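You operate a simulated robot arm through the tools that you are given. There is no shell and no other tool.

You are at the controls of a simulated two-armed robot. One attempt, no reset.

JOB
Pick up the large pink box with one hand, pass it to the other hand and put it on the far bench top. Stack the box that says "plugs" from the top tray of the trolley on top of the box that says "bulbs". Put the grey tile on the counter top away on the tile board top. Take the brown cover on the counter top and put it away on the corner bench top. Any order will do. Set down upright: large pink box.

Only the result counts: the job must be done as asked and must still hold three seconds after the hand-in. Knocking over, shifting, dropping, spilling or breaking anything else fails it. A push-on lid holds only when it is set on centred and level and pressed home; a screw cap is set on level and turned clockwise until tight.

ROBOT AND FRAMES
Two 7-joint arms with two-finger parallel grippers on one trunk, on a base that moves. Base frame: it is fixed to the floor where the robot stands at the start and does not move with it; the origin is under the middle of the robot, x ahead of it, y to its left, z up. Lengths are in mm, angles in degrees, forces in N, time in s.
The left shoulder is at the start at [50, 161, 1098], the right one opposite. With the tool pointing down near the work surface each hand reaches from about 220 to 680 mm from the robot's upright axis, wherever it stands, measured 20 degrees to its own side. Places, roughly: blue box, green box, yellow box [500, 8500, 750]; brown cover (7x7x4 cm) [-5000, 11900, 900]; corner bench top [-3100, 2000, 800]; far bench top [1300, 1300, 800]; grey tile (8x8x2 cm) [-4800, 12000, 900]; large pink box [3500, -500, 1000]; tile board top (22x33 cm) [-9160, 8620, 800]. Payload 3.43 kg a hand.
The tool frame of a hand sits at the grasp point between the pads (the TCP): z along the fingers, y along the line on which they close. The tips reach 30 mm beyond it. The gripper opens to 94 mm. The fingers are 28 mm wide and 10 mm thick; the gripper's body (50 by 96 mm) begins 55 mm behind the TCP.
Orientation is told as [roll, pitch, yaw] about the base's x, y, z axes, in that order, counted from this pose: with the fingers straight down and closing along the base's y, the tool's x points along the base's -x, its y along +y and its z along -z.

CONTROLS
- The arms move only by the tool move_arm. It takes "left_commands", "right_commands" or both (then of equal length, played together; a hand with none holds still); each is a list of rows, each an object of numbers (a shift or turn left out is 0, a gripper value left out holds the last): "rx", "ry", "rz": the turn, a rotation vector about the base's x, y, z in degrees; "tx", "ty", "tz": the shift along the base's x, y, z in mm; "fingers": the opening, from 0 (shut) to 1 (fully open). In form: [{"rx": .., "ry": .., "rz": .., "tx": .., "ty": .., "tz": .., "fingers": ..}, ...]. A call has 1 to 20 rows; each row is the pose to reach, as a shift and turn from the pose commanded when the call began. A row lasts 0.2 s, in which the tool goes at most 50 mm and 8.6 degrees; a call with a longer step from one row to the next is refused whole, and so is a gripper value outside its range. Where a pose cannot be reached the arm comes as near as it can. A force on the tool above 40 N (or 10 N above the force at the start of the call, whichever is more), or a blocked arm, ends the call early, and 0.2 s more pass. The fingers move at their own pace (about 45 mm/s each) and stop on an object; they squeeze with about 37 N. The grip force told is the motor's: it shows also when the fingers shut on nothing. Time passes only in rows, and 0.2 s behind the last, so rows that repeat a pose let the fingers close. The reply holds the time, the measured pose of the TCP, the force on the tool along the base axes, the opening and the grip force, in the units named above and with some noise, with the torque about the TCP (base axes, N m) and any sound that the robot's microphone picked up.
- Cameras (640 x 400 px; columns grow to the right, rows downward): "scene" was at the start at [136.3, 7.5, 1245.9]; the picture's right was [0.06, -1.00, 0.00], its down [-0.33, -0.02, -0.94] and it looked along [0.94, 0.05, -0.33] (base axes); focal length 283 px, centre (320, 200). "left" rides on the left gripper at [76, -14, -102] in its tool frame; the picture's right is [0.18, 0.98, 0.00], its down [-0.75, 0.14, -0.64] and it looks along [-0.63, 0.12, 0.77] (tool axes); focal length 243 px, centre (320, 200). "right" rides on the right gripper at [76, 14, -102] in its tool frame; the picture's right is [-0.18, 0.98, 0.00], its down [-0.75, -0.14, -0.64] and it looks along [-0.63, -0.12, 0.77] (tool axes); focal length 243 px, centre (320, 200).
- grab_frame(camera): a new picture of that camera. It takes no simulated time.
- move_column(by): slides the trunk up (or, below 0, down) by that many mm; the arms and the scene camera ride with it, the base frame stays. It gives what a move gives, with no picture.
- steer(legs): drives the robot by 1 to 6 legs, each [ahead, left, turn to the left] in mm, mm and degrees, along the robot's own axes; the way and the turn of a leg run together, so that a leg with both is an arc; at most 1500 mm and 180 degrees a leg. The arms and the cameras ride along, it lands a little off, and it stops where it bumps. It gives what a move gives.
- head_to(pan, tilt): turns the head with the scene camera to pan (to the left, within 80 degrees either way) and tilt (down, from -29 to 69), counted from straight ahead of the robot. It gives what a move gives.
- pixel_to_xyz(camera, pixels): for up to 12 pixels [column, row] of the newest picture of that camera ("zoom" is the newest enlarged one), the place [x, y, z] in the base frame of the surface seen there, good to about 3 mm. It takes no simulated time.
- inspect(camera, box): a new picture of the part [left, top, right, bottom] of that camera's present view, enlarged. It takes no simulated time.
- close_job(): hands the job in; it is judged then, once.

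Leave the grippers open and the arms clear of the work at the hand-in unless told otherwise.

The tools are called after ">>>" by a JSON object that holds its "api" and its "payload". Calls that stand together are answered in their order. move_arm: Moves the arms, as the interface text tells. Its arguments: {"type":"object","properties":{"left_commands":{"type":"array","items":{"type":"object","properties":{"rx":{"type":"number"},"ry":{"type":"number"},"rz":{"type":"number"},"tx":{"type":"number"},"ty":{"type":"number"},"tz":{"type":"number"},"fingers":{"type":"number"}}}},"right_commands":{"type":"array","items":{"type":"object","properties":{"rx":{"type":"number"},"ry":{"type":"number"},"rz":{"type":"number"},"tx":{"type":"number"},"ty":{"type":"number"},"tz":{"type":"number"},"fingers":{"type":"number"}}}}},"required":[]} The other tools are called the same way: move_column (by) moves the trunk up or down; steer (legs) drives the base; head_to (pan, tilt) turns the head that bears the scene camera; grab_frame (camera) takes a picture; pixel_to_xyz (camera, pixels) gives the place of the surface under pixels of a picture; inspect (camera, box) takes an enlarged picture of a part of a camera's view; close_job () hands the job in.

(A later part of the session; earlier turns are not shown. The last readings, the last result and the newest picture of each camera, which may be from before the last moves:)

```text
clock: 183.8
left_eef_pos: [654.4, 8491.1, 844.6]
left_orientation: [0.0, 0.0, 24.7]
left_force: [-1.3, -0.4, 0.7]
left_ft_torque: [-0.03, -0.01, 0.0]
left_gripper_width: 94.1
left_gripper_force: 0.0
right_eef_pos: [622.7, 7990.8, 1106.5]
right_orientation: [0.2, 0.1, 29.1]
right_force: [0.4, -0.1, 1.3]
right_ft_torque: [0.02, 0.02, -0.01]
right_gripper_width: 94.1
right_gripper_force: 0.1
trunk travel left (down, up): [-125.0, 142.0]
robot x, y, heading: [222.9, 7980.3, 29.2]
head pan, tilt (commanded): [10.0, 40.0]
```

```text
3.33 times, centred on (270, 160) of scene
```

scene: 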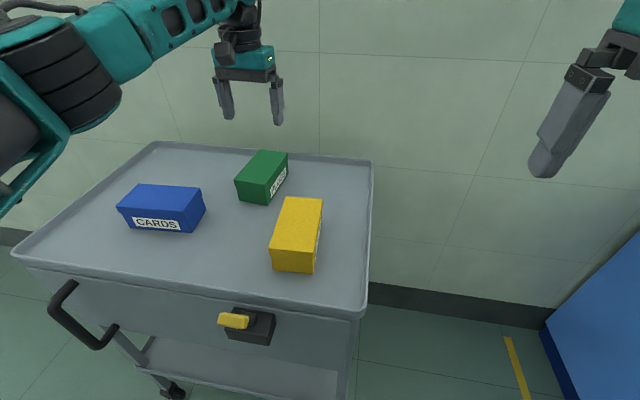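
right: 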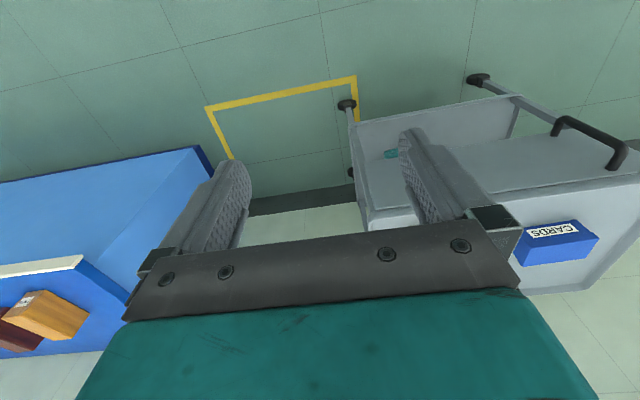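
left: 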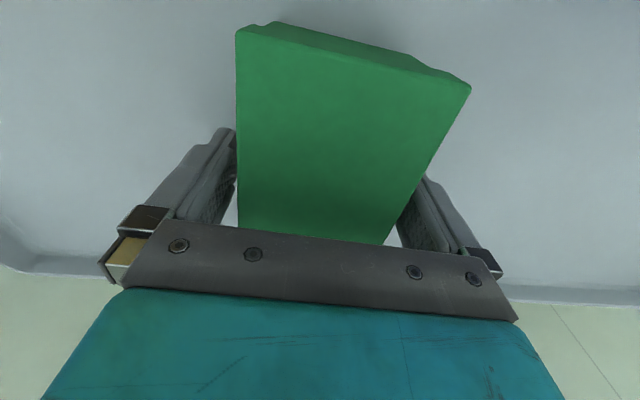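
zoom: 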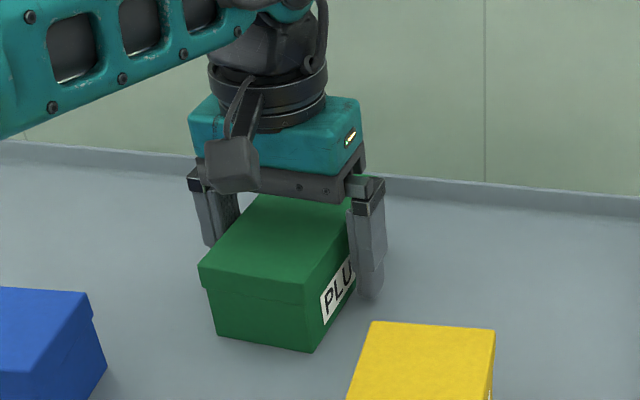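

The green box sits between the fingers. I close the left gripper.

>>> {"api": "move_arm", "payload": {"left_commands": [{"fingers": 0.85}, {"fingers": 0.7}, {"fingers": 0.6}, {"fingers": 0.5}, {"fingers": 0.4}, {"fingers": 0.4}]}}

```text
clock: 185.2
left_eef_pos: [655.1, 8491.9, 845.5]
left_orientation: [0.0, 0.0, 24.5]
left_force: [-0.4, 0.9, -0.1]
left_ft_torque: [0.0, -0.04, 0.01]
left_gripper_width: 74.0
left_gripper_force: 37.1
right_eef_pos: [622.6, 7990.6, 1104.9]
right_orientation: [0.1, 0.0, 29.1]
right_force: [1.0, -0.3, 0.6]
right_ft_torque: [0.0, 0.01, -0.01]
right_gripper_width: 94.1
right_gripper_force: 0.0
trunk travel left (down, up): [-125.0, 142.0]
robot x, y, heading: [222.7, 7981.6, 28.8]
head pan, tilt (commanded): [10.0, 40.0]
```

Gripped (74 mm). I lift 100 mm and check.

>>> {"api": "move_arm", "payload": {"left_commands": [{"tz": 15}, {"tz": 40}, {"tz": 70}, {"tz": 100}, {"tz": 100}]}}

>>> {"api": "inspect", "payload": {"camera": "scene", "box": [190, 80, 370, 280]}}

```text
clock: 186.4
left_eef_pos: [654.1, 8491.4, 945.0]
left_orientation: [0.0, -0.1, 24.6]
left_force: [-0.1, 0.2, -2.6]
left_ft_torque: [0.02, -0.04, 0.0]
left_gripper_width: 74.1
left_gripper_force: 36.9
right_eef_pos: [623.2, 7990.1, 1104.9]
right_orientation: [0.1, 0.0, 29.1]
right_force: [-0.2, -0.5, -1.1]
right_ft_torque: [-0.02, 0.04, 0.0]
right_gripper_width: 94.3
right_gripper_force: 0.1
trunk travel left (down, up): [-125.0, 142.0]
robot x, y, heading: [220.6, 7983.2, 29.0]
head pan, tilt (commanded): [10.0, 40.0]
```

```text
2.00 times, centred on (280, 180) of scene
```

zoom: 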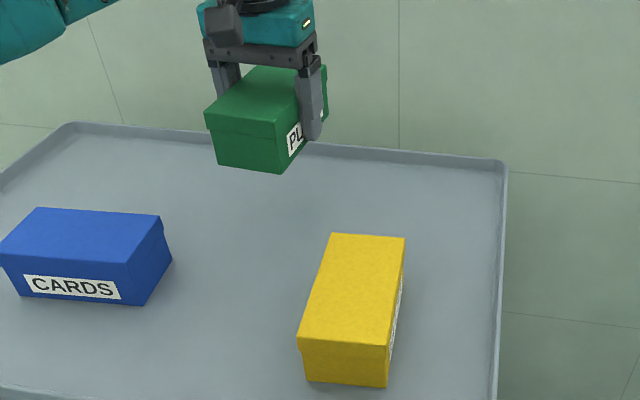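

Held (0.26 kg). Now I carry it over the yellow box: shift (-77,-183), yaw +8.3° to align.

>>> {"api": "move_arm", "payload": {"left_commands": [{"tx": -13, "ty": -30.5, "rz": 1.4}, {"tx": -26, "ty": -61, "rz": 2.8}, {"tx": -38.5, "ty": -91.5, "rz": 4.2}, {"tx": -51, "ty": -122, "rz": 5.6}, {"tx": -64, "ty": -152.5, "rz": 7}, {"tx": -77, "ty": -183, "rz": 8.3}, {"tx": -77, "ty": -183, "rz": 8.3}]}}

>>> {"api": "grab_frame", "payload": {"camera": "scene"}}

>>> {"api": "inspect", "payload": {"camera": "scene", "box": [230, 140, 370, 290]}}

>>> {"api": "grab_frame", "payload": {"camera": "left"}}

```text
clock: 188.0
left_eef_pos: [577.3, 8307.6, 945.0]
left_orientation: [0.0, -0.1, 33.0]
left_force: [1.4, -0.6, -1.0]
left_ft_torque: [0.02, 0.02, 0.07]
left_gripper_width: 74.2
left_gripper_force: 37.1
right_eef_pos: [623.5, 7990.4, 1105.1]
right_orientation: [0.0, 0.0, 29.0]
right_force: [0.7, 0.4, 0.1]
right_ft_torque: [0.02, 0.02, -0.02]
right_gripper_width: 94.1
right_gripper_force: 0.1
trunk travel left (down, up): [-125.0, 142.0]
robot x, y, heading: [219.0, 7978.8, 29.1]
head pan, tilt (commanded): [10.0, 40.0]
```

```text
taken
```

scene: 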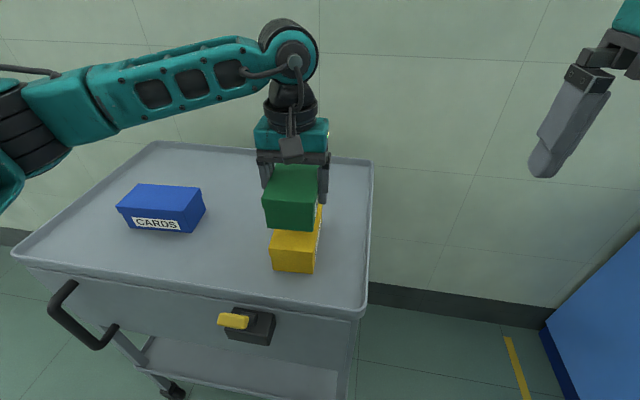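

```text
2.67 times, centred on (300, 215) of scene
```

zoom: 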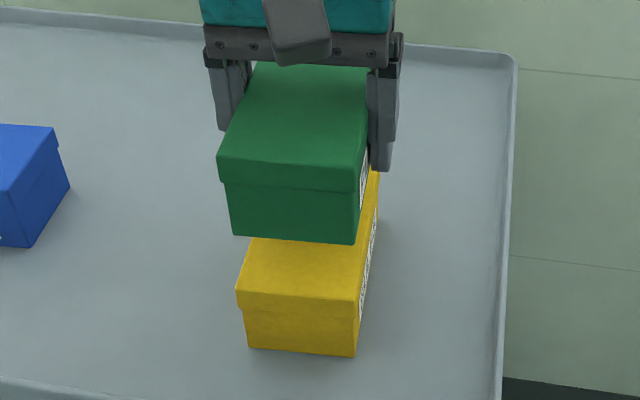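

```text
taken
```

left: 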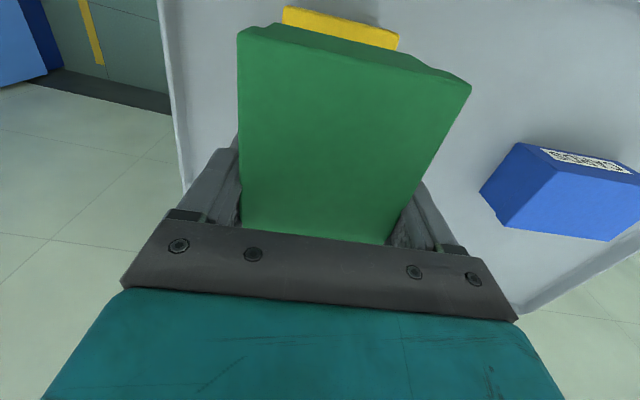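

I check the front corners of green against those of yellow.

>>> {"api": "pixel_to_xyz", "payload": {"camera": "zoom", "pixels": [[240, 228], [350, 236], [244, 286], [354, 294], [224, 156], [352, 164], [250, 320], [350, 328]]}}

```text
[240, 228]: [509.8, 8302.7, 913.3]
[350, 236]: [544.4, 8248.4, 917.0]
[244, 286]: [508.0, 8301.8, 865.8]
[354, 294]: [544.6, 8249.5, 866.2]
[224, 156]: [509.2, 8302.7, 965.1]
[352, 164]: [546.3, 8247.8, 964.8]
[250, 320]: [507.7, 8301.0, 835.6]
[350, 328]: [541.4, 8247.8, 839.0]
```

Alignment within ~2 mm. I lower 38 mm, then in fine steps until contact.

>>> {"api": "move_arm", "payload": {"left_commands": [{"tz": -12}, {"tz": -24}, {"tz": -33}, {"tz": -37}, {"tz": -37}]}}

>>> {"api": "move_arm", "payload": {"left_commands": [{"tz": -1.5}, {"tz": -3}, {"tz": -3}]}}

>>> {"api": "inspect", "payload": {"camera": "scene", "box": [230, 140, 370, 290]}}

```text
clock: 189.2
left_eef_pos: [577.7, 8309.0, 907.5]
left_orientation: [0.0, 0.0, 32.9]
left_force: [-0.2, 0.4, -2.1]
left_ft_torque: [-0.01, -0.01, -0.02]
left_gripper_width: 73.9
left_gripper_force: 36.6
right_eef_pos: [623.6, 7990.5, 1105.1]
right_orientation: [0.2, 0.0, 29.1]
right_force: [-0.4, 0.1, 0.6]
right_ft_torque: [0.0, -0.01, -0.03]
right_gripper_width: 93.8
right_gripper_force: 0.1
trunk travel left (down, up): [-125.0, 142.0]
robot x, y, heading: [219.8, 7978.8, 29.2]
head pan, tilt (commanded): [10.0, 40.0]
```

```text
clock: 190.0
left_eef_pos: [578.9, 8308.5, 906.4]
left_orientation: [-0.1, 0.0, 32.9]
left_force: [0.2, -0.4, -1.1]
left_ft_torque: [-0.03, 0.01, -0.02]
left_gripper_width: 74.1
left_gripper_force: 37.3
right_eef_pos: [622.8, 7989.8, 1104.8]
right_orientation: [0.1, 0.0, 29.1]
right_force: [0.3, 0.0, -0.3]
right_ft_torque: [-0.01, 0.02, -0.03]
right_gripper_width: 94.2
right_gripper_force: 0.1
trunk travel left (down, up): [-125.0, 142.0]
robot x, y, heading: [225.5, 7978.2, 29.2]
head pan, tilt (commanded): [10.0, 40.0]
```

```text
2.67 times, centred on (300, 215) of scene
```

zoom: 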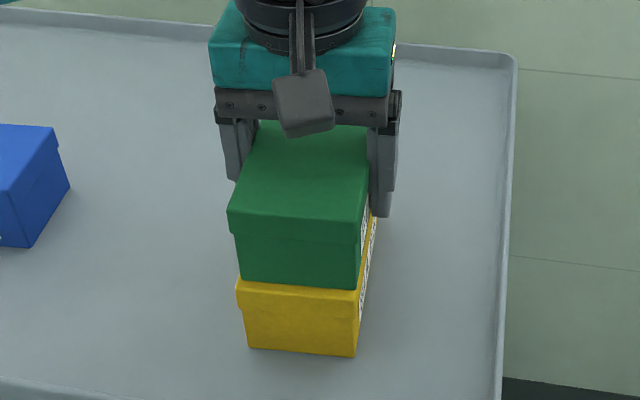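

Load is starting to transfer. Two more millimetres.

>>> {"api": "move_arm", "payload": {"left_commands": [{"tz": -1}, {"tz": -2}, {"tz": -2}]}}

```text
clock: 190.8
left_eef_pos: [578.5, 8307.8, 905.7]
left_orientation: [0.0, -0.2, 32.9]
left_force: [-0.3, 2.5, 12.1]
left_ft_torque: [-0.25, 0.72, -0.15]
left_gripper_width: 73.9
left_gripper_force: 37.0
right_eef_pos: [621.7, 7989.5, 1105.0]
right_orientation: [0.2, 0.0, 29.1]
right_force: [0.2, -0.4, -0.4]
right_ft_torque: [-0.03, 0.0, 0.01]
right_gripper_width: 94.1
right_gripper_force: 0.1
trunk travel left (down, up): [-125.0, 142.0]
robot x, y, heading: [225.9, 7978.3, 29.0]
head pan, tilt (commanded): [10.0, 40.0]
```

Firm contact (12 N). I relieve 1 mm and open the gripper, then rise straight up.

>>> {"api": "move_arm", "payload": {"left_commands": [{"tz": 1}, {"tz": 1, "fingers": 0.9}, {"tz": 1, "fingers": 1.0}, {"tz": 1, "fingers": 1.0}, {"tz": 1, "fingers": 1.0}]}}

>>> {"api": "inspect", "payload": {"camera": "scene", "box": [230, 140, 370, 290]}}

```text
clock: 192.0
left_eef_pos: [579.0, 8307.8, 904.5]
left_orientation: [0.0, -0.1, 33.0]
left_force: [0.5, 0.8, 0.5]
left_ft_torque: [0.02, -0.01, -0.01]
left_gripper_width: 93.9
left_gripper_force: 0.0
right_eef_pos: [622.5, 7991.4, 1104.7]
right_orientation: [-0.1, 0.0, 29.2]
right_force: [-0.6, -0.7, -0.4]
right_ft_torque: [0.01, -0.03, 0.0]
right_gripper_width: 93.6
right_gripper_force: 0.0
trunk travel left (down, up): [-125.0, 142.0]
robot x, y, heading: [225.1, 7979.1, 29.5]
head pan, tilt (commanded): [10.0, 40.0]
```

```text
2.67 times, centred on (300, 215) of scene
```

zoom: 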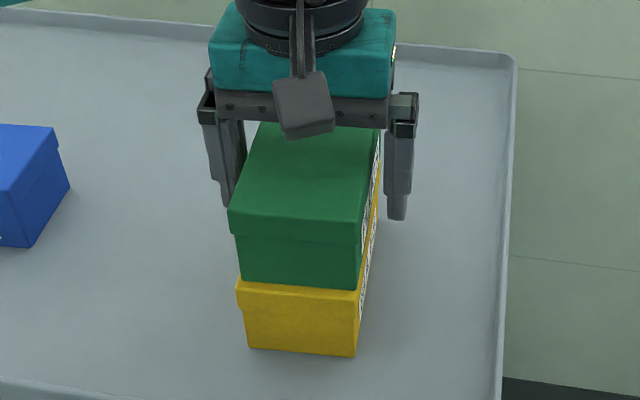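

The stack stands. I raise the left hand 200 mm straight up and check again.

>>> {"api": "move_arm", "payload": {"left_commands": [{"tz": 15}, {"tz": 40}, {"tz": 80}, {"tz": 120}, {"tz": 160}, {"tz": 200}, {"tz": 240}, {"tz": 262}]}}

>>> {"api": "grab_frame", "payload": {"camera": "scene"}}

>>> {"api": "inspect", "payload": {"camera": "scene", "box": [230, 140, 370, 290]}}

```text
clock: 193.8
left_eef_pos: [579.2, 8309.1, 1166.3]
left_orientation: [0.0, -0.2, 32.9]
left_force: [-0.2, -0.1, 0.1]
left_ft_torque: [0.0, 0.0, 0.0]
left_gripper_width: 94.2
left_gripper_force: 0.0
right_eef_pos: [622.3, 7989.1, 1103.7]
right_orientation: [0.1, 0.1, 29.1]
right_force: [-0.2, 0.1, -0.1]
right_ft_torque: [-0.03, -0.02, 0.01]
right_gripper_width: 94.0
right_gripper_force: 0.2
trunk travel left (down, up): [-125.0, 142.0]
robot x, y, heading: [226.7, 7980.9, 29.0]
head pan, tilt (commanded): [10.0, 40.0]
```

```text
taken
```

scene: 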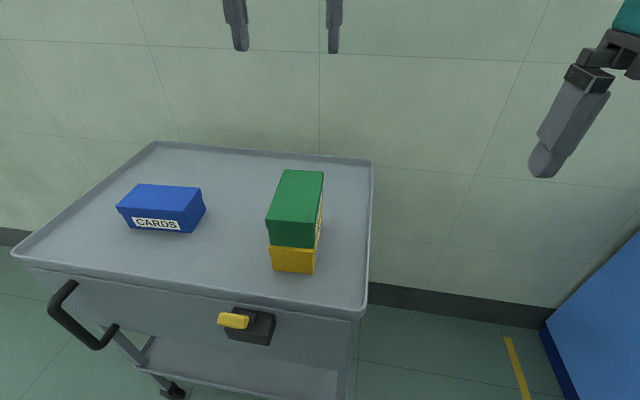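

```text
2.67 times, centred on (300, 215) of scene
```

zoom: 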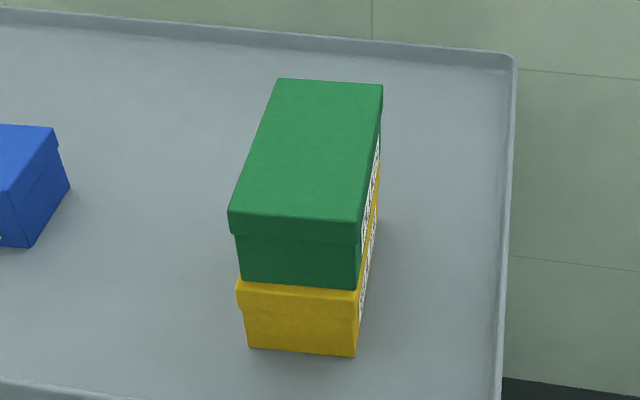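

The PLUGS box is stacked on BULBS. I back away 500 mm and turn left toward the far end of the room (heading ~119°) to look for the counter.

>>> {"api": "steer", "payload": {"legs": [[-500, 0, 0], [0, 0, 90]]}}

>>> {"api": "head_to", "payload": {"pan": 15, "tilt": 12}}

>>> {"api": "grab_frame", "payload": {"camera": "scene"}}

```text
clock: 200.6
left_eef_pos: [-544.2, 8087.3, 1164.2]
left_orientation: [0.0, -0.1, 124.1]
left_force: [-0.2, -0.5, 0.9]
left_ft_torque: [0.03, -0.01, 0.0]
left_gripper_width: 94.0
left_gripper_force: 0.0
right_eef_pos: [-226.4, 8137.4, 1104.9]
right_orientation: [0.1, -0.1, 120.3]
right_force: [0.0, -1.0, -0.5]
right_ft_torque: [0.01, 0.04, -0.02]
right_gripper_width: 94.0
right_gripper_force: 0.1
trunk travel left (down, up): [-125.0, 142.0]
robot x, y, heading: [-207.2, 7739.6, 120.5]
head pan, tilt (commanded): [10.0, 40.0]
```

```text
clock: 201.6
left_eef_pos: [-544.4, 8087.1, 1164.7]
left_orientation: [0.0, -0.2, 124.1]
left_force: [-0.3, 0.4, -0.1]
left_ft_torque: [0.03, 0.03, -0.02]
left_gripper_width: 93.8
left_gripper_force: 0.2
right_eef_pos: [-225.4, 8137.1, 1104.5]
right_orientation: [0.1, 0.0, 120.3]
right_force: [0.7, 0.5, -1.3]
right_ft_torque: [-0.02, -0.01, -0.01]
right_gripper_width: 94.1
right_gripper_force: 0.0
trunk travel left (down, up): [-125.0, 142.0]
robot x, y, heading: [-207.6, 7741.8, 120.3]
head pan, tilt (commanded): [15.0, 12.0]
```

```text
taken
```

scene: 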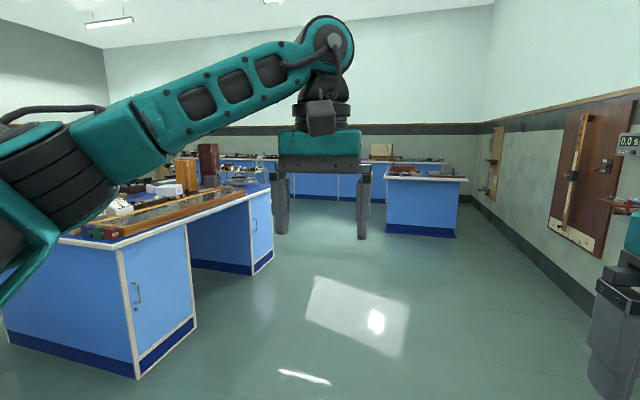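

>>> {"api": "inspect", "payload": {"camera": "scene", "box": [190, 130, 510, 260]}}

>>> {"api": "pixel_to_xyz", "payload": {"camera": "scene", "pixels": [[390, 235], [455, 237], [385, 180], [460, 180], [270, 262], [268, 185], [195, 325], [140, 375], [300, 195], [320, 240], [440, 165], [350, 200]]}}

```text
2.00 times, centred on (350, 195) of scene
```

zoom: 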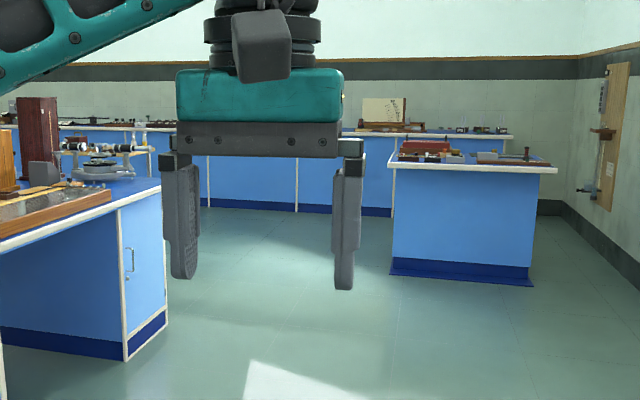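

```text
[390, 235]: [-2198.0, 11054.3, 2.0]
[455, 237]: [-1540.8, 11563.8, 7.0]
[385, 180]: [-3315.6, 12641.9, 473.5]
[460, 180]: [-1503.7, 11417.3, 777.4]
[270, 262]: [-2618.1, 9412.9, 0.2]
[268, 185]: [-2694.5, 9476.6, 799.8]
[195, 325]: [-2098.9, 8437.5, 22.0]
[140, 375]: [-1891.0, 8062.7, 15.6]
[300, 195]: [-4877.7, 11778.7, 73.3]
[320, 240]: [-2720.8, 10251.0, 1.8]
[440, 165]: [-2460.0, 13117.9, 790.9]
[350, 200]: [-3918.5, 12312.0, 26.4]
```

The counter along the far wall has its front at v≈12670. Path: between the left bench (u≤2300, until v≈9600) and an island (u≥3460, from v≈10730). I drive in legs and look again.

>>> {"api": "steer", "payload": {"legs": [[1260, 260, -1], [1260, 260, 0], [1000, 480, 0]]}}

>>> {"api": "head_to", "payload": {"pan": 25, "tilt": 15}}

>>> {"api": "grab_frame", "payload": {"camera": "scene"}}

```text
clock: 219.4
left_eef_pos: [-3117.7, 10699.1, 1165.3]
left_orientation: [0.1, -0.2, 121.6]
left_force: [-0.7, 0.7, 0.0]
left_ft_torque: [-0.02, -0.01, 0.0]
left_gripper_width: 94.0
left_gripper_force: 0.1
right_eef_pos: [-2797.9, 10735.8, 1104.6]
right_orientation: [0.1, 0.0, 117.9]
right_force: [0.0, 0.3, -0.1]
right_ft_torque: [-0.02, 0.03, 0.01]
right_gripper_width: 94.0
right_gripper_force: 0.0
trunk travel left (down, up): [-125.0, 142.0]
robot x, y, heading: [-2797.1, 10335.5, 118.2]
head pan, tilt (commanded): [15.0, 12.0]
```

```text
clock: 220.1
left_eef_pos: [-3116.7, 10698.1, 1165.2]
left_orientation: [0.1, 0.0, 121.6]
left_force: [1.4, -0.8, -0.5]
left_ft_torque: [0.02, -0.03, 0.02]
left_gripper_width: 93.8
left_gripper_force: 0.1
right_eef_pos: [-2797.5, 10735.9, 1104.5]
right_orientation: [0.1, 0.0, 117.8]
right_force: [0.0, 0.1, 0.9]
right_ft_torque: [-0.02, 0.0, -0.02]
right_gripper_width: 94.1
right_gripper_force: 0.0
trunk travel left (down, up): [-125.0, 142.0]
robot x, y, heading: [-2794.5, 10334.7, 117.8]
head pan, tilt (commanded): [25.0, 15.0]
```

```text
taken
```

scene: 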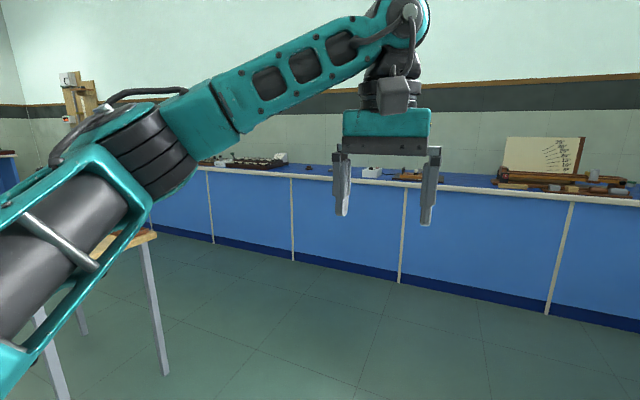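

I see the far counter and a stool at left. I measure them.

>>> {"api": "pixel_to_xyz", "payload": {"camera": "scene", "pixels": [[165, 370], [60, 385], [140, 238], [310, 168], [372, 172], [240, 163], [250, 180], [400, 280], [330, 175], [400, 180], [550, 190]]}}

>>> {"api": "inspect", "payload": {"camera": "scene", "box": [190, 140, 510, 210]}}

```text
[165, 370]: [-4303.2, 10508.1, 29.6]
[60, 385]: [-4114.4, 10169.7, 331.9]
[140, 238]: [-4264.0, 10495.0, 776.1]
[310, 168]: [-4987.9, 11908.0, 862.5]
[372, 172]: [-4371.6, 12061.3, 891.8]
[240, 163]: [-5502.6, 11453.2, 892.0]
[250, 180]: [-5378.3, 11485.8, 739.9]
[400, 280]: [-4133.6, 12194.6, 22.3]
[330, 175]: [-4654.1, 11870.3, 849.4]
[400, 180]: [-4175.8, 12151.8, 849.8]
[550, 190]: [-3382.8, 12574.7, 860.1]
```

```text
2.00 times, centred on (350, 175) of scene
```

zoom: 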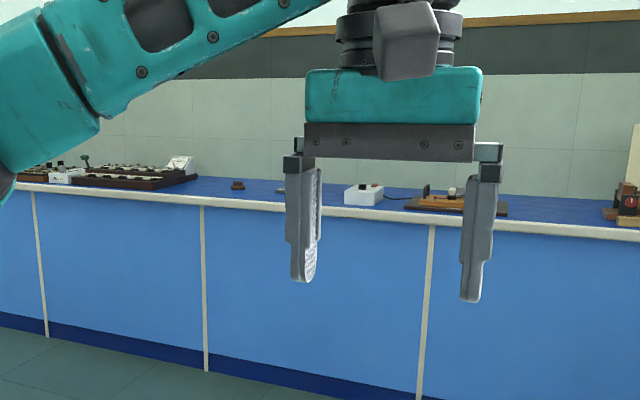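

The brown cover is at ≈[-4988,11908], the counter top z≈850, its front edge at v≈12640; the stool is at u<1360. I drive in to about u 1545, v 12170.

>>> {"api": "steer", "payload": {"legs": [[1250, 565, 1.2], [520, 455, 0]]}}

>>> {"api": "head_to", "payload": {"pan": 0, "tilt": 35}}

>>> {"api": "grab_frame", "payload": {"camera": "scene"}}

```text
clock: 231.1
left_eef_pos: [-4880.2, 11727.5, 1164.2]
left_orientation: [0.0, -0.1, 124.2]
left_force: [-0.2, -0.4, 0.4]
left_ft_torque: [0.01, 0.03, -0.01]
left_gripper_width: 94.1
left_gripper_force: 0.1
right_eef_pos: [-4562.7, 11779.4, 1103.7]
right_orientation: [0.2, 0.0, 120.4]
right_force: [0.5, -0.7, 0.2]
right_ft_torque: [0.02, -0.01, 0.02]
right_gripper_width: 93.9
right_gripper_force: 0.1
trunk travel left (down, up): [-125.0, 142.0]
robot x, y, heading: [-4545.0, 11380.2, 120.5]
head pan, tilt (commanded): [25.0, 15.0]
```

```text
clock: 232.0
left_eef_pos: [-4880.3, 11727.1, 1163.3]
left_orientation: [0.0, -0.1, 124.2]
left_force: [0.9, 0.0, -0.2]
left_ft_torque: [0.0, -0.02, 0.01]
left_gripper_width: 94.1
left_gripper_force: 0.1
right_eef_pos: [-4562.9, 11780.1, 1104.3]
right_orientation: [0.2, 0.0, 120.4]
right_force: [-0.3, -0.3, 0.6]
right_ft_torque: [0.01, 0.0, 0.0]
right_gripper_width: 94.1
right_gripper_force: 0.2
trunk travel left (down, up): [-125.0, 142.0]
robot x, y, heading: [-4543.9, 11380.8, 120.4]
head pan, tilt (commanded): [0.0, 35.0]
```

```text
taken
```

scene: 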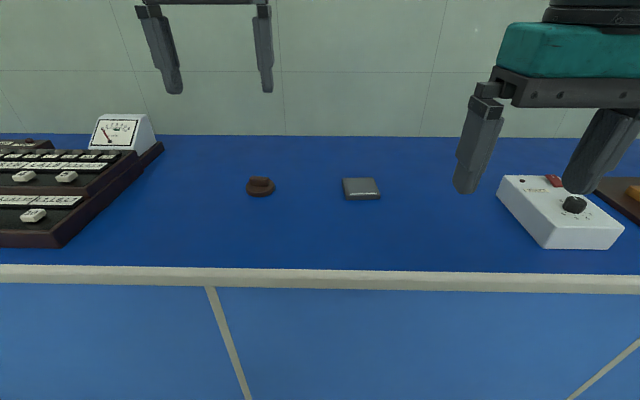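

The brown cover is at (260,186) and the grey tile at (361,188). Zoom for shape and positions.

>>> {"api": "inspect", "payload": {"camera": "scene", "box": [230, 160, 400, 220]}}

>>> {"api": "pixel_to_xyz", "payload": {"camera": "scene", "pixels": [[260, 188], [260, 180], [248, 190], [273, 190], [260, 195], [345, 180], [375, 180], [379, 196], [346, 197], [361, 188], [310, 190], [320, 268]]}}

```text
3.76 times, centred on (315, 190) of scene
```

zoom: 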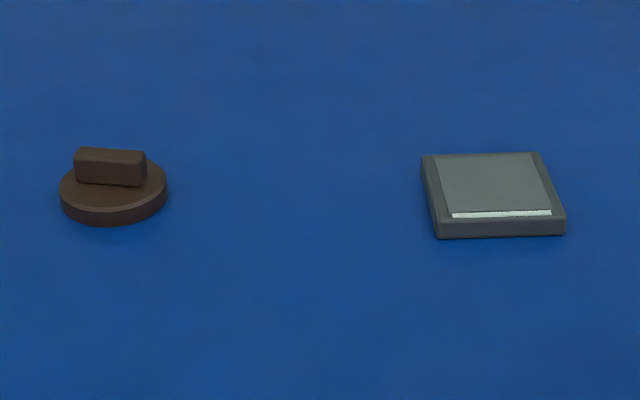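

```text
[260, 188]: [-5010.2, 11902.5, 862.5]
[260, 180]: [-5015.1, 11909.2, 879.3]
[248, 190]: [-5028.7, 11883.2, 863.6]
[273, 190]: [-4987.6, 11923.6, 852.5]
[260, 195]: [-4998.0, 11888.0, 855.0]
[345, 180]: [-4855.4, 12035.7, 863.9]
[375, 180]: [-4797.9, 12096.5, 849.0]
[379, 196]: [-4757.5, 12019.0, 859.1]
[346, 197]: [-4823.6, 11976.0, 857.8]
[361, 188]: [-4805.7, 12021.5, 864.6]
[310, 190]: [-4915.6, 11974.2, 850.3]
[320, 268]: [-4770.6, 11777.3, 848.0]
```

Tile (8×8×2 cm) at ≈[-4806,12021], cover with a bar handle at ≈[-5008,11900], counter z≈850. I drive 150 mm closer.

>>> {"api": "steer", "payload": {"legs": [[150, 0, -1.3]]}}

>>> {"api": "head_to", "payload": {"pan": 0, "tilt": 45}}

>>> {"api": "grab_frame", "payload": {"camera": "scene"}}

>>> {"api": "inspect", "payload": {"camera": "scene", "box": [210, 150, 410, 260]}}

```text
clock: 233.3
left_eef_pos: [-4948.3, 11865.0, 1164.4]
left_orientation: [0.0, -0.2, 123.1]
left_force: [0.0, 0.0, 0.7]
left_ft_torque: [-0.01, -0.03, 0.04]
left_gripper_width: 94.0
left_gripper_force: 0.1
right_eef_pos: [-4630.2, 11910.9, 1104.8]
right_orientation: [0.1, 0.0, 119.2]
right_force: [0.6, -0.4, 0.3]
right_ft_torque: [-0.02, 0.0, -0.03]
right_gripper_width: 94.0
right_gripper_force: 0.1
trunk travel left (down, up): [-125.0, 142.0]
robot x, y, heading: [-4621.5, 11513.2, 119.4]
head pan, tilt (commanded): [0.0, 35.0]
```

```text
clock: 234.1
left_eef_pos: [-4946.5, 11866.5, 1166.0]
left_orientation: [0.0, -0.1, 122.9]
left_force: [0.2, -0.8, 0.3]
left_ft_torque: [0.01, -0.06, 0.0]
left_gripper_width: 94.1
left_gripper_force: 0.2
right_eef_pos: [-4629.9, 11910.4, 1104.9]
right_orientation: [0.2, 0.0, 119.3]
right_force: [-0.6, 0.1, -0.1]
right_ft_torque: [0.01, -0.04, 0.02]
right_gripper_width: 93.9
right_gripper_force: 0.0
trunk travel left (down, up): [-125.0, 142.0]
robot x, y, heading: [-4626.7, 11505.3, 119.3]
head pan, tilt (commanded): [0.0, 45.0]
```

```text
taken
```

scene: 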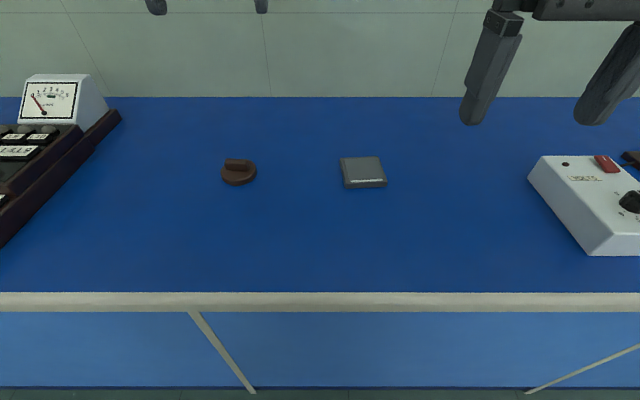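

```text
3.20 times, centred on (310, 205) of scene
```

zoom: 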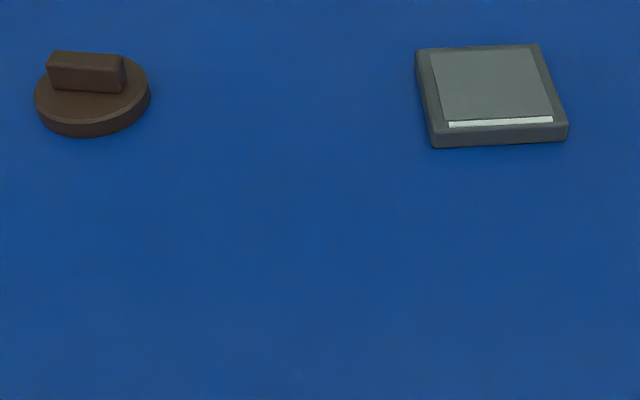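

>>> {"api": "inspect", "payload": {"camera": "scene", "box": [210, 145, 400, 195]}}

>>> {"api": "pixel_to_xyz", "payload": {"camera": "zoom", "pixels": [[440, 53], [573, 50], [600, 135], [457, 136], [520, 90], [42, 65], [128, 70], [85, 58], [85, 85], [40, 110], [155, 100], [90, 130]]}}

```text
3.37 times, centred on (305, 170) of scene
```

zoom: 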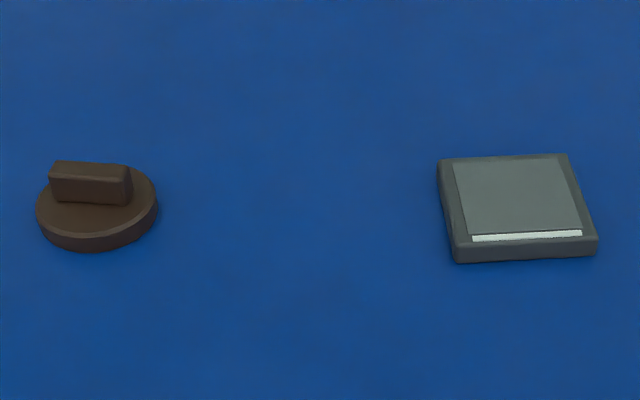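

```text
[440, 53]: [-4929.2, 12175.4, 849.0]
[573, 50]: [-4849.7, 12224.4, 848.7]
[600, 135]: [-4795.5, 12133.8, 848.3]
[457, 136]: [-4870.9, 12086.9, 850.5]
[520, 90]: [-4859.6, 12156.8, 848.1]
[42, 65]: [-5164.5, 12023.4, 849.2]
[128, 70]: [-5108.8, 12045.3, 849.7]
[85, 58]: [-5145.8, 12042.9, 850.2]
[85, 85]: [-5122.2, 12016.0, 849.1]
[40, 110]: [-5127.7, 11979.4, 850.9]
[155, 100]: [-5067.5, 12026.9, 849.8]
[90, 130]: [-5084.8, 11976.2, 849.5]
```

>>> {"api": "pixel_to_xyz", "payload": {"camera": "zoom", "pixels": [[441, 162], [565, 156], [595, 236], [458, 243], [515, 195], [56, 163], [126, 168], [90, 168], [90, 185], [44, 195], [150, 190], [92, 225]]}}

```text
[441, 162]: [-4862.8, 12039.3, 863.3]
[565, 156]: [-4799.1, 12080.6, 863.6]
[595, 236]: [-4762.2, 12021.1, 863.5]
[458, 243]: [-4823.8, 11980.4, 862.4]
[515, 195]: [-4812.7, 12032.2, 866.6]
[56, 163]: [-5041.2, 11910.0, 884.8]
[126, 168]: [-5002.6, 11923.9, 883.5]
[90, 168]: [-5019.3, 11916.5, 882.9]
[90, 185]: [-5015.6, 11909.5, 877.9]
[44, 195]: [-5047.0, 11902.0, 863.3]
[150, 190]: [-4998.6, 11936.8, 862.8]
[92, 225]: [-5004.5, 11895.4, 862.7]
```

Tile centre ≈[-4812,12030], edges along heading ≈33°/123°, top ≈866. I move the right hand above it (z≈985) with yaw 123°.

>>> {"api": "move_arm", "payload": {"right_commands": [{"tx": -30, "ty": 20, "tz": -20, "rz": 1}, {"tx": -61, "ty": 40, "tz": -40, "rz": 2}, {"tx": -91, "ty": 60, "tz": -60, "rz": 3}, {"tx": -121, "ty": 80, "tz": -80, "rz": 3.7}, {"tx": -152, "ty": 100, "tz": -100, "rz": 3.7}, {"tx": -182, "ty": 120, "tz": -120, "rz": 3.7}, {"tx": -182, "ty": 120, "tz": -120, "rz": 3.7}]}}

>>> {"api": "grab_frame", "payload": {"camera": "right"}}

```text
clock: 235.7
left_eef_pos: [-4948.2, 11865.7, 1164.7]
left_orientation: [0.1, -0.1, 123.2]
left_force: [-0.2, -0.6, -0.4]
left_ft_torque: [0.02, 0.02, 0.0]
left_gripper_width: 94.3
left_gripper_force: 0.0
right_eef_pos: [-4812.2, 12028.8, 984.8]
right_orientation: [0.1, 0.0, 123.0]
right_force: [-0.9, 0.8, -0.4]
right_ft_torque: [-0.03, 0.01, -0.03]
right_gripper_width: 94.1
right_gripper_force: 0.0
trunk travel left (down, up): [-125.0, 142.0]
robot x, y, heading: [-4623.4, 11515.5, 119.5]
head pan, tilt (commanded): [0.0, 45.0]
```

```text
taken
```

right: 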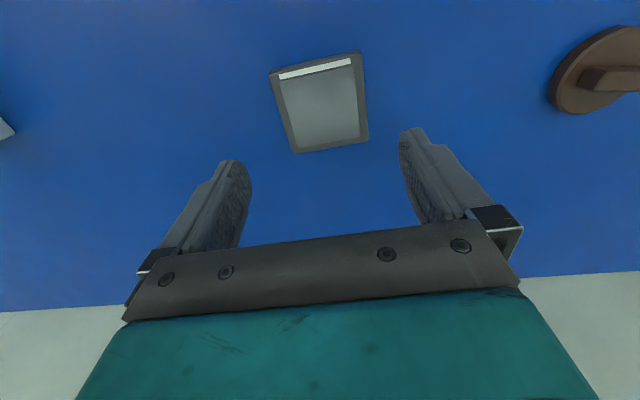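

>>> {"api": "inspect", "payload": {"camera": "right", "box": [250, 40, 390, 165]}}

```text
3.20 times, centred on (320, 102) of right
```

zoom: 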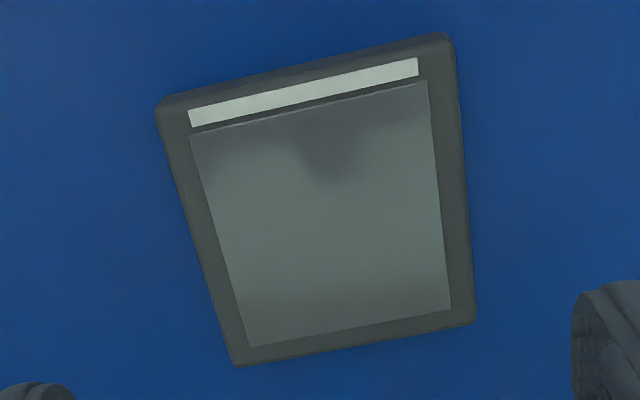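

>>> {"api": "pixel_to_xyz", "payload": {"camera": "zoom", "pixels": [[163, 108], [450, 42], [470, 320], [240, 360], [330, 200], [200, 230], [458, 180]]}}

```text
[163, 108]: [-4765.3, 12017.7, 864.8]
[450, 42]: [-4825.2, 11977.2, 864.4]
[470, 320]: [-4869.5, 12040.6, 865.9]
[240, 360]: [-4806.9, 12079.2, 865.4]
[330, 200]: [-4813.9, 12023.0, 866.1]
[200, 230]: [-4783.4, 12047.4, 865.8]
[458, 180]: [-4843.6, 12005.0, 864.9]
```

Hand-camera gives the tile centre ≈[-4814,12029], heading 33.7°. I descend to TCP z≈883 (tips ~3 mm above the counter).

>>> {"api": "move_arm", "payload": {"right_commands": [{"tx": -1.8, "ty": 0.7, "rz": 0.6, "tz": -35}, {"tx": -1.8, "ty": 0.7, "rz": 0.6, "tz": -70}, {"tx": -1.8, "ty": 0.7, "rz": 0.6, "tz": -90}, {"tx": -1.8, "ty": 0.7, "rz": 0.6, "tz": -99}, {"tx": -1.8, "ty": 0.7, "rz": 0.6, "tz": -101}, {"tx": -1.8, "ty": 0.7, "rz": 0.6, "tz": -101}]}}

>>> {"api": "grab_frame", "payload": {"camera": "right"}}

>>> {"api": "inspect", "payload": {"camera": "scene", "box": [290, 90, 450, 220]}}

```text
clock: 237.1
left_eef_pos: [-4948.3, 11865.2, 1165.6]
left_orientation: [0.0, 0.0, 123.0]
left_force: [0.1, 0.0, 0.3]
left_ft_torque: [0.01, 0.01, 0.0]
left_gripper_width: 93.9
left_gripper_force: 0.0
right_eef_pos: [-4812.9, 12030.7, 883.9]
right_orientation: [0.1, 0.0, 123.5]
right_force: [-0.9, 0.7, -0.1]
right_ft_torque: [0.0, -0.02, 0.0]
right_gripper_width: 94.1
right_gripper_force: 0.1
trunk travel left (down, up): [-125.0, 142.0]
robot x, y, heading: [-4617.4, 11510.7, 119.5]
head pan, tilt (commanded): [0.0, 45.0]
```

```text
taken
```

right: 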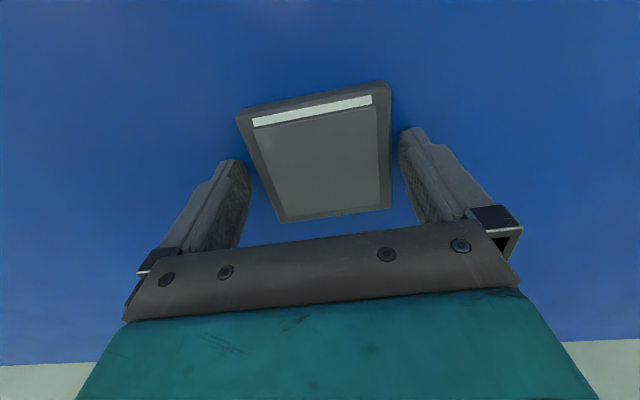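

```text
3.08 times, centred on (370, 155) of scene
```

zoom: 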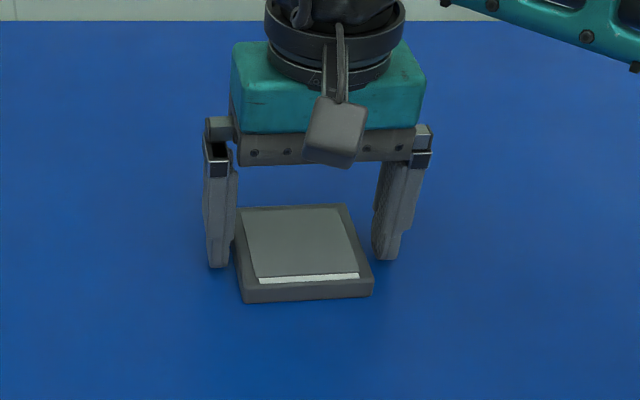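

The fingers straddle the tile. I close the right gripper.

>>> {"api": "move_arm", "payload": {"right_commands": [{"fingers": 0.92}, {"fingers": 0.86}, {"fingers": 0.8}, {"fingers": 0.7}, {"fingers": 0.6}, {"fingers": 0.6}]}}

>>> {"api": "inspect", "payload": {"camera": "scene", "box": [290, 90, 450, 220]}}

```text
clock: 238.5
left_eef_pos: [-4948.1, 11865.3, 1164.6]
left_orientation: [0.0, -0.1, 123.0]
left_force: [0.1, 0.2, 0.0]
left_ft_torque: [0.0, 0.02, -0.01]
left_gripper_width: 93.9
left_gripper_force: 0.0
right_eef_pos: [-4813.7, 12030.2, 884.0]
right_orientation: [0.1, 0.1, 123.5]
right_force: [0.7, -0.3, -0.4]
right_ft_torque: [0.02, 0.0, 0.0]
right_gripper_width: 79.0
right_gripper_force: 37.4
trunk travel left (down, up): [-125.0, 142.0]
robot x, y, heading: [-4625.1, 11508.5, 119.3]
head pan, tilt (commanded): [0.0, 45.0]
```

```text
3.08 times, centred on (370, 155) of scene
```

zoom: 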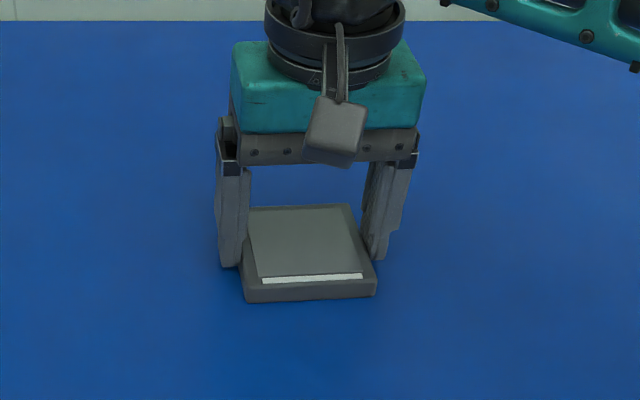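

Gripped at 79 mm. I lift slowly 30 mm and check.

>>> {"api": "move_arm", "payload": {"right_commands": [{"tz": 2}, {"tz": 5}, {"tz": 10}, {"tz": 18}, {"tz": 30}, {"tz": 30}]}}

>>> {"api": "grab_frame", "payload": {"camera": "right"}}

>>> {"api": "inspect", "payload": {"camera": "scene", "box": [290, 90, 450, 220]}}

```text
clock: 239.9
left_eef_pos: [-4947.8, 11865.9, 1164.0]
left_orientation: [0.0, -0.1, 123.0]
left_force: [0.0, -0.7, 0.8]
left_ft_torque: [0.01, 0.0, 0.0]
left_gripper_width: 94.1
left_gripper_force: 0.1
right_eef_pos: [-4814.9, 12030.3, 913.6]
right_orientation: [0.1, 0.0, 123.4]
right_force: [-0.4, -0.8, -0.9]
right_ft_torque: [-0.01, 0.01, 0.0]
right_gripper_width: 79.2
right_gripper_force: 36.8
trunk travel left (down, up): [-125.0, 142.0]
robot x, y, heading: [-4618.2, 11513.5, 119.0]
head pan, tilt (commanded): [0.0, 45.0]
```

```text
taken
```

right: 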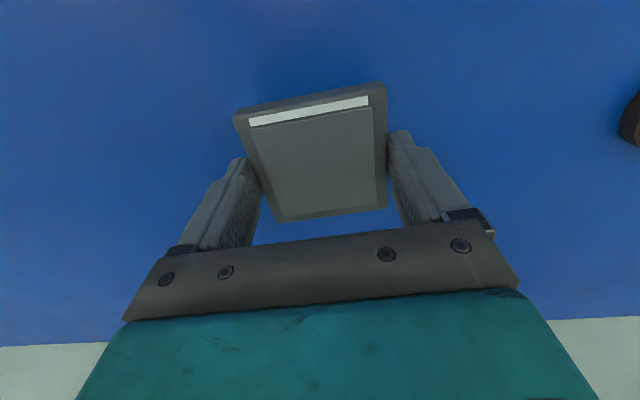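

```text
3.08 times, centred on (370, 155) of scene
```

zoom: 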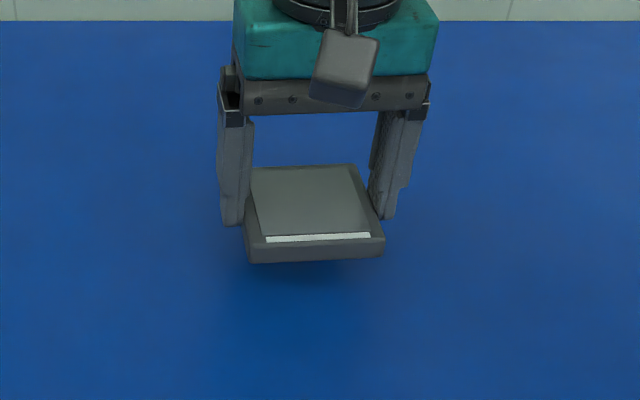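

The tile is held (≈0.1 kg). I bring the right hand with the tile gently back to its home place (z≈1050).

>>> {"api": "move_arm", "payload": {"right_commands": [{"tz": 12}, {"tz": 28}, {"tx": 15, "ty": -10, "tz": 44}, {"tx": 35, "ty": -23, "tz": 60}, {"tx": 58, "ty": -38, "tz": 76}, {"tx": 81, "ty": -53, "tz": 90}, {"tx": 104, "ty": -68, "tz": 104}, {"tx": 127, "ty": -84, "tz": 116}, {"tx": 150, "ty": -99, "tz": 126}, {"tx": 170, "ty": -112, "tz": 133}, {"tx": 185, "ty": -122, "tz": 137}, {"tx": 185, "ty": -122, "tz": 137}]}}

>>> {"api": "grab_frame", "payload": {"camera": "right"}}

```text
clock: 242.5
left_eef_pos: [-4949.2, 11865.2, 1163.9]
left_orientation: [0.0, -0.1, 123.0]
left_force: [-0.3, -0.6, -0.3]
left_ft_torque: [0.0, 0.03, -0.02]
left_gripper_width: 93.9
left_gripper_force: 0.0
right_eef_pos: [-4628.4, 11907.4, 1050.8]
right_orientation: [0.2, -0.1, 123.5]
right_force: [-0.5, -0.1, -0.7]
right_ft_torque: [-0.01, 0.03, -0.03]
right_gripper_width: 78.9
right_gripper_force: 36.5
trunk travel left (down, up): [-125.0, 142.0]
robot x, y, heading: [-4623.7, 11507.5, 119.4]
head pan, tilt (commanded): [0.0, 45.0]
```

```text
taken
```

right: 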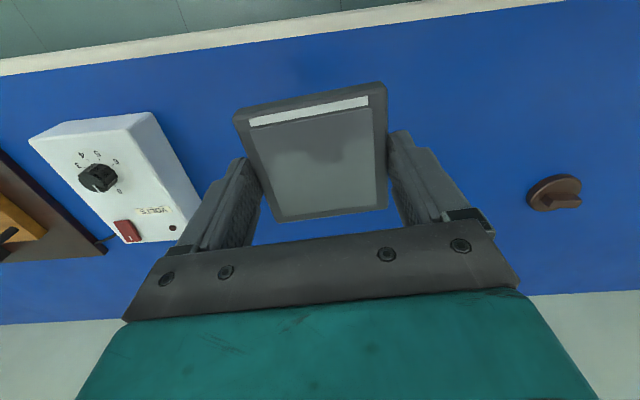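

Tile steady. Now the left hand: rotate +77° (closing across the bar handle) and move above the cover at z≈1000.

>>> {"api": "move_arm", "payload": {"left_commands": [{"rz": 7.7, "tx": -7, "ty": 5, "tz": -16}, {"rz": 15.4, "tx": -14, "ty": 10, "tz": -32}, {"rz": 23.1, "tx": -22, "ty": 16, "tz": -48}, {"rz": 30.8, "tx": -29, "ty": 21, "tz": -64}, {"rz": 38.5, "tx": -36, "ty": 26, "tz": -80}, {"rz": 46.2, "tx": -43, "ty": 31, "tz": -96}, {"rz": 53.9, "tx": -50, "ty": 36, "tz": -112}, {"rz": 61.6, "tx": -58, "ty": 42, "tz": -128}, {"rz": 69.3, "tx": -65, "ty": 47, "tz": -144}, {"rz": 77, "tx": -72, "ty": 52, "tz": -160}, {"rz": 77, "tx": -72, "ty": 52, "tz": -160}]}}

>>> {"api": "grab_frame", "payload": {"camera": "left"}}

>>> {"api": "grab_frame", "payload": {"camera": "scene"}}

```text
clock: 244.9
left_eef_pos: [-5020.4, 11918.6, 1004.0]
left_orientation: [0.0, 0.0, -159.9]
left_force: [-0.3, 0.0, -0.1]
left_ft_torque: [0.01, 0.01, 0.04]
left_gripper_width: 94.2
left_gripper_force: 0.1
right_eef_pos: [-4627.9, 11907.8, 1051.4]
right_orientation: [0.2, 0.0, 123.6]
right_force: [-0.8, -0.3, -1.9]
right_ft_torque: [-0.03, -0.01, -0.03]
right_gripper_width: 79.1
right_gripper_force: 37.4
trunk travel left (down, up): [-125.0, 142.0]
robot x, y, heading: [-4618.9, 11508.9, 119.3]
head pan, tilt (commanded): [0.0, 45.0]
```

```text
taken
```

left: 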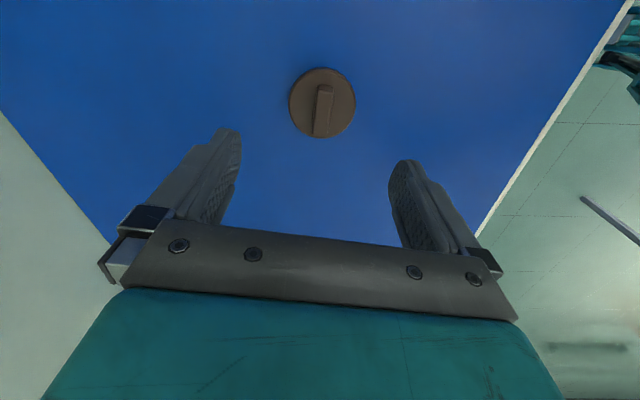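

```text
taken
```

scene: 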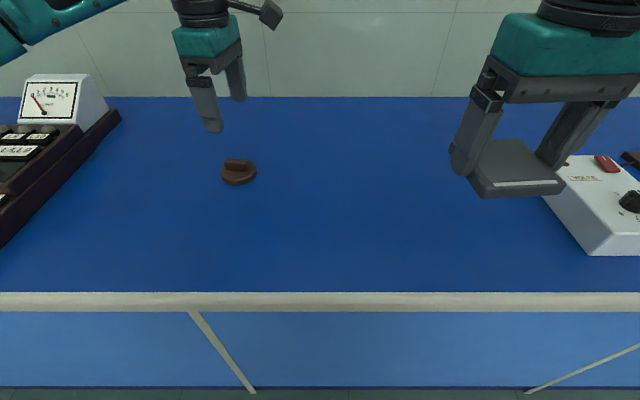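

>>> {"api": "inspect", "payload": {"camera": "left", "box": [270, 55, 380, 150]}}

```text
4.21 times, centred on (325, 102) of left
```

zoom: 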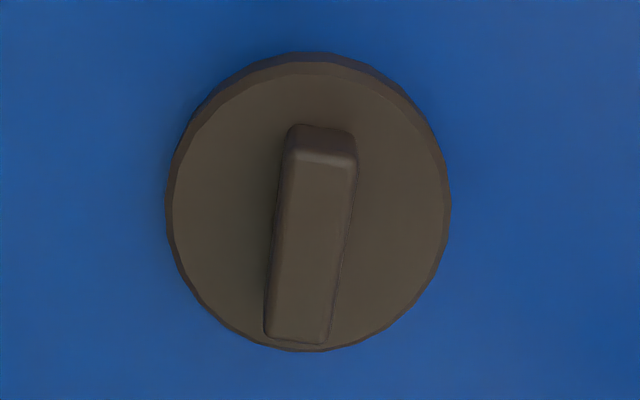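

>>> {"api": "pixel_to_xyz", "payload": {"camera": "zoom", "pixels": [[298, 165], [350, 170], [272, 325], [320, 332], [310, 240], [180, 210], [440, 200], [310, 75], [270, 336], [410, 220], [220, 210]]}}

```text
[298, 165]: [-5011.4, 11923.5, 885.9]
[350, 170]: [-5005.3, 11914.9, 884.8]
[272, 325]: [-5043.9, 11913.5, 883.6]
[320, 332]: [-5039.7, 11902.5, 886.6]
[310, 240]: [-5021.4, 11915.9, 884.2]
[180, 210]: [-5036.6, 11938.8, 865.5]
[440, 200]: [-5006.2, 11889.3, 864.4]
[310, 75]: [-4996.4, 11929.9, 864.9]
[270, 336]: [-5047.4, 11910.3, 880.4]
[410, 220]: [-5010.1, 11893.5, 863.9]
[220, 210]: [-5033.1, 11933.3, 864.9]
```

Bar handle centre ≈[-5023,11914], heading 18.5°, top z 885, disc top 864. I centre and descend to TCP z≈897.

>>> {"api": "move_arm", "payload": {"left_commands": [{"rz": -1.6, "tx": -2.6, "ty": -4.6, "tz": -30}, {"rz": -1.6, "tx": -2.6, "ty": -4.6, "tz": -60}, {"rz": -1.6, "tx": -2.6, "ty": -4.6, "tz": -85}, {"rz": -1.6, "tx": -2.6, "ty": -4.6, "tz": -100}, {"rz": -1.6, "tx": -2.6, "ty": -4.6, "tz": -106}, {"rz": -1.6, "tx": -2.6, "ty": -4.6, "tz": -106}]}}

>>> {"api": "grab_frame", "payload": {"camera": "left"}}

>>> {"api": "inspect", "payload": {"camera": "scene", "box": [160, 90, 320, 220]}}

```text
clock: 246.3
left_eef_pos: [-5022.1, 11912.6, 898.5]
left_orientation: [0.0, -0.1, -161.6]
left_force: [0.1, 0.3, 0.8]
left_ft_torque: [0.0, 0.03, -0.01]
left_gripper_width: 94.1
left_gripper_force: 0.0
right_eef_pos: [-4626.5, 11908.0, 1050.4]
right_orientation: [0.1, 0.0, 123.5]
right_force: [-0.2, 0.9, -0.2]
right_ft_torque: [0.0, -0.02, 0.0]
right_gripper_width: 79.3
right_gripper_force: 36.8
trunk travel left (down, up): [-125.0, 142.0]
robot x, y, heading: [-4618.1, 11513.1, 119.3]
head pan, tilt (commanded): [0.0, 45.0]
```

```text
taken
```

left: 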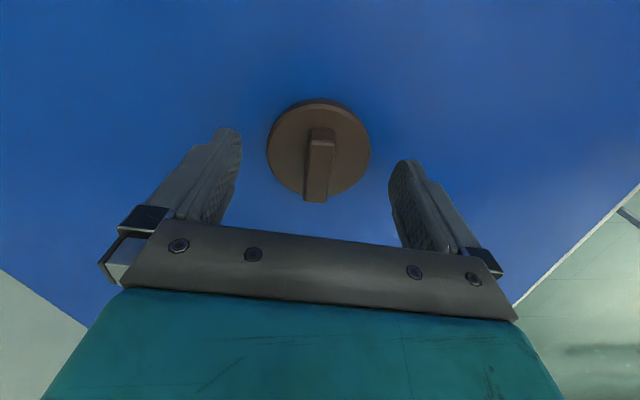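

```text
3.08 times, centred on (240, 155) of scene
```

zoom: 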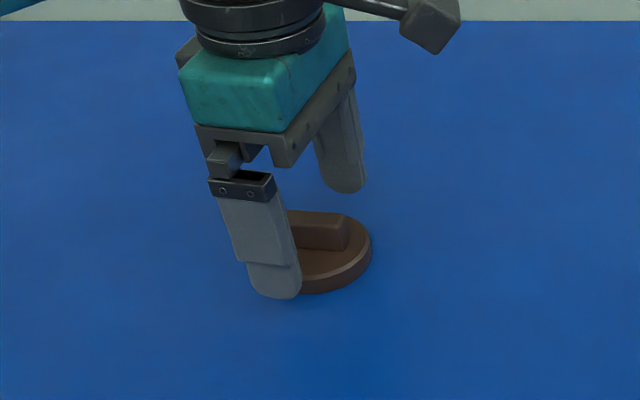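

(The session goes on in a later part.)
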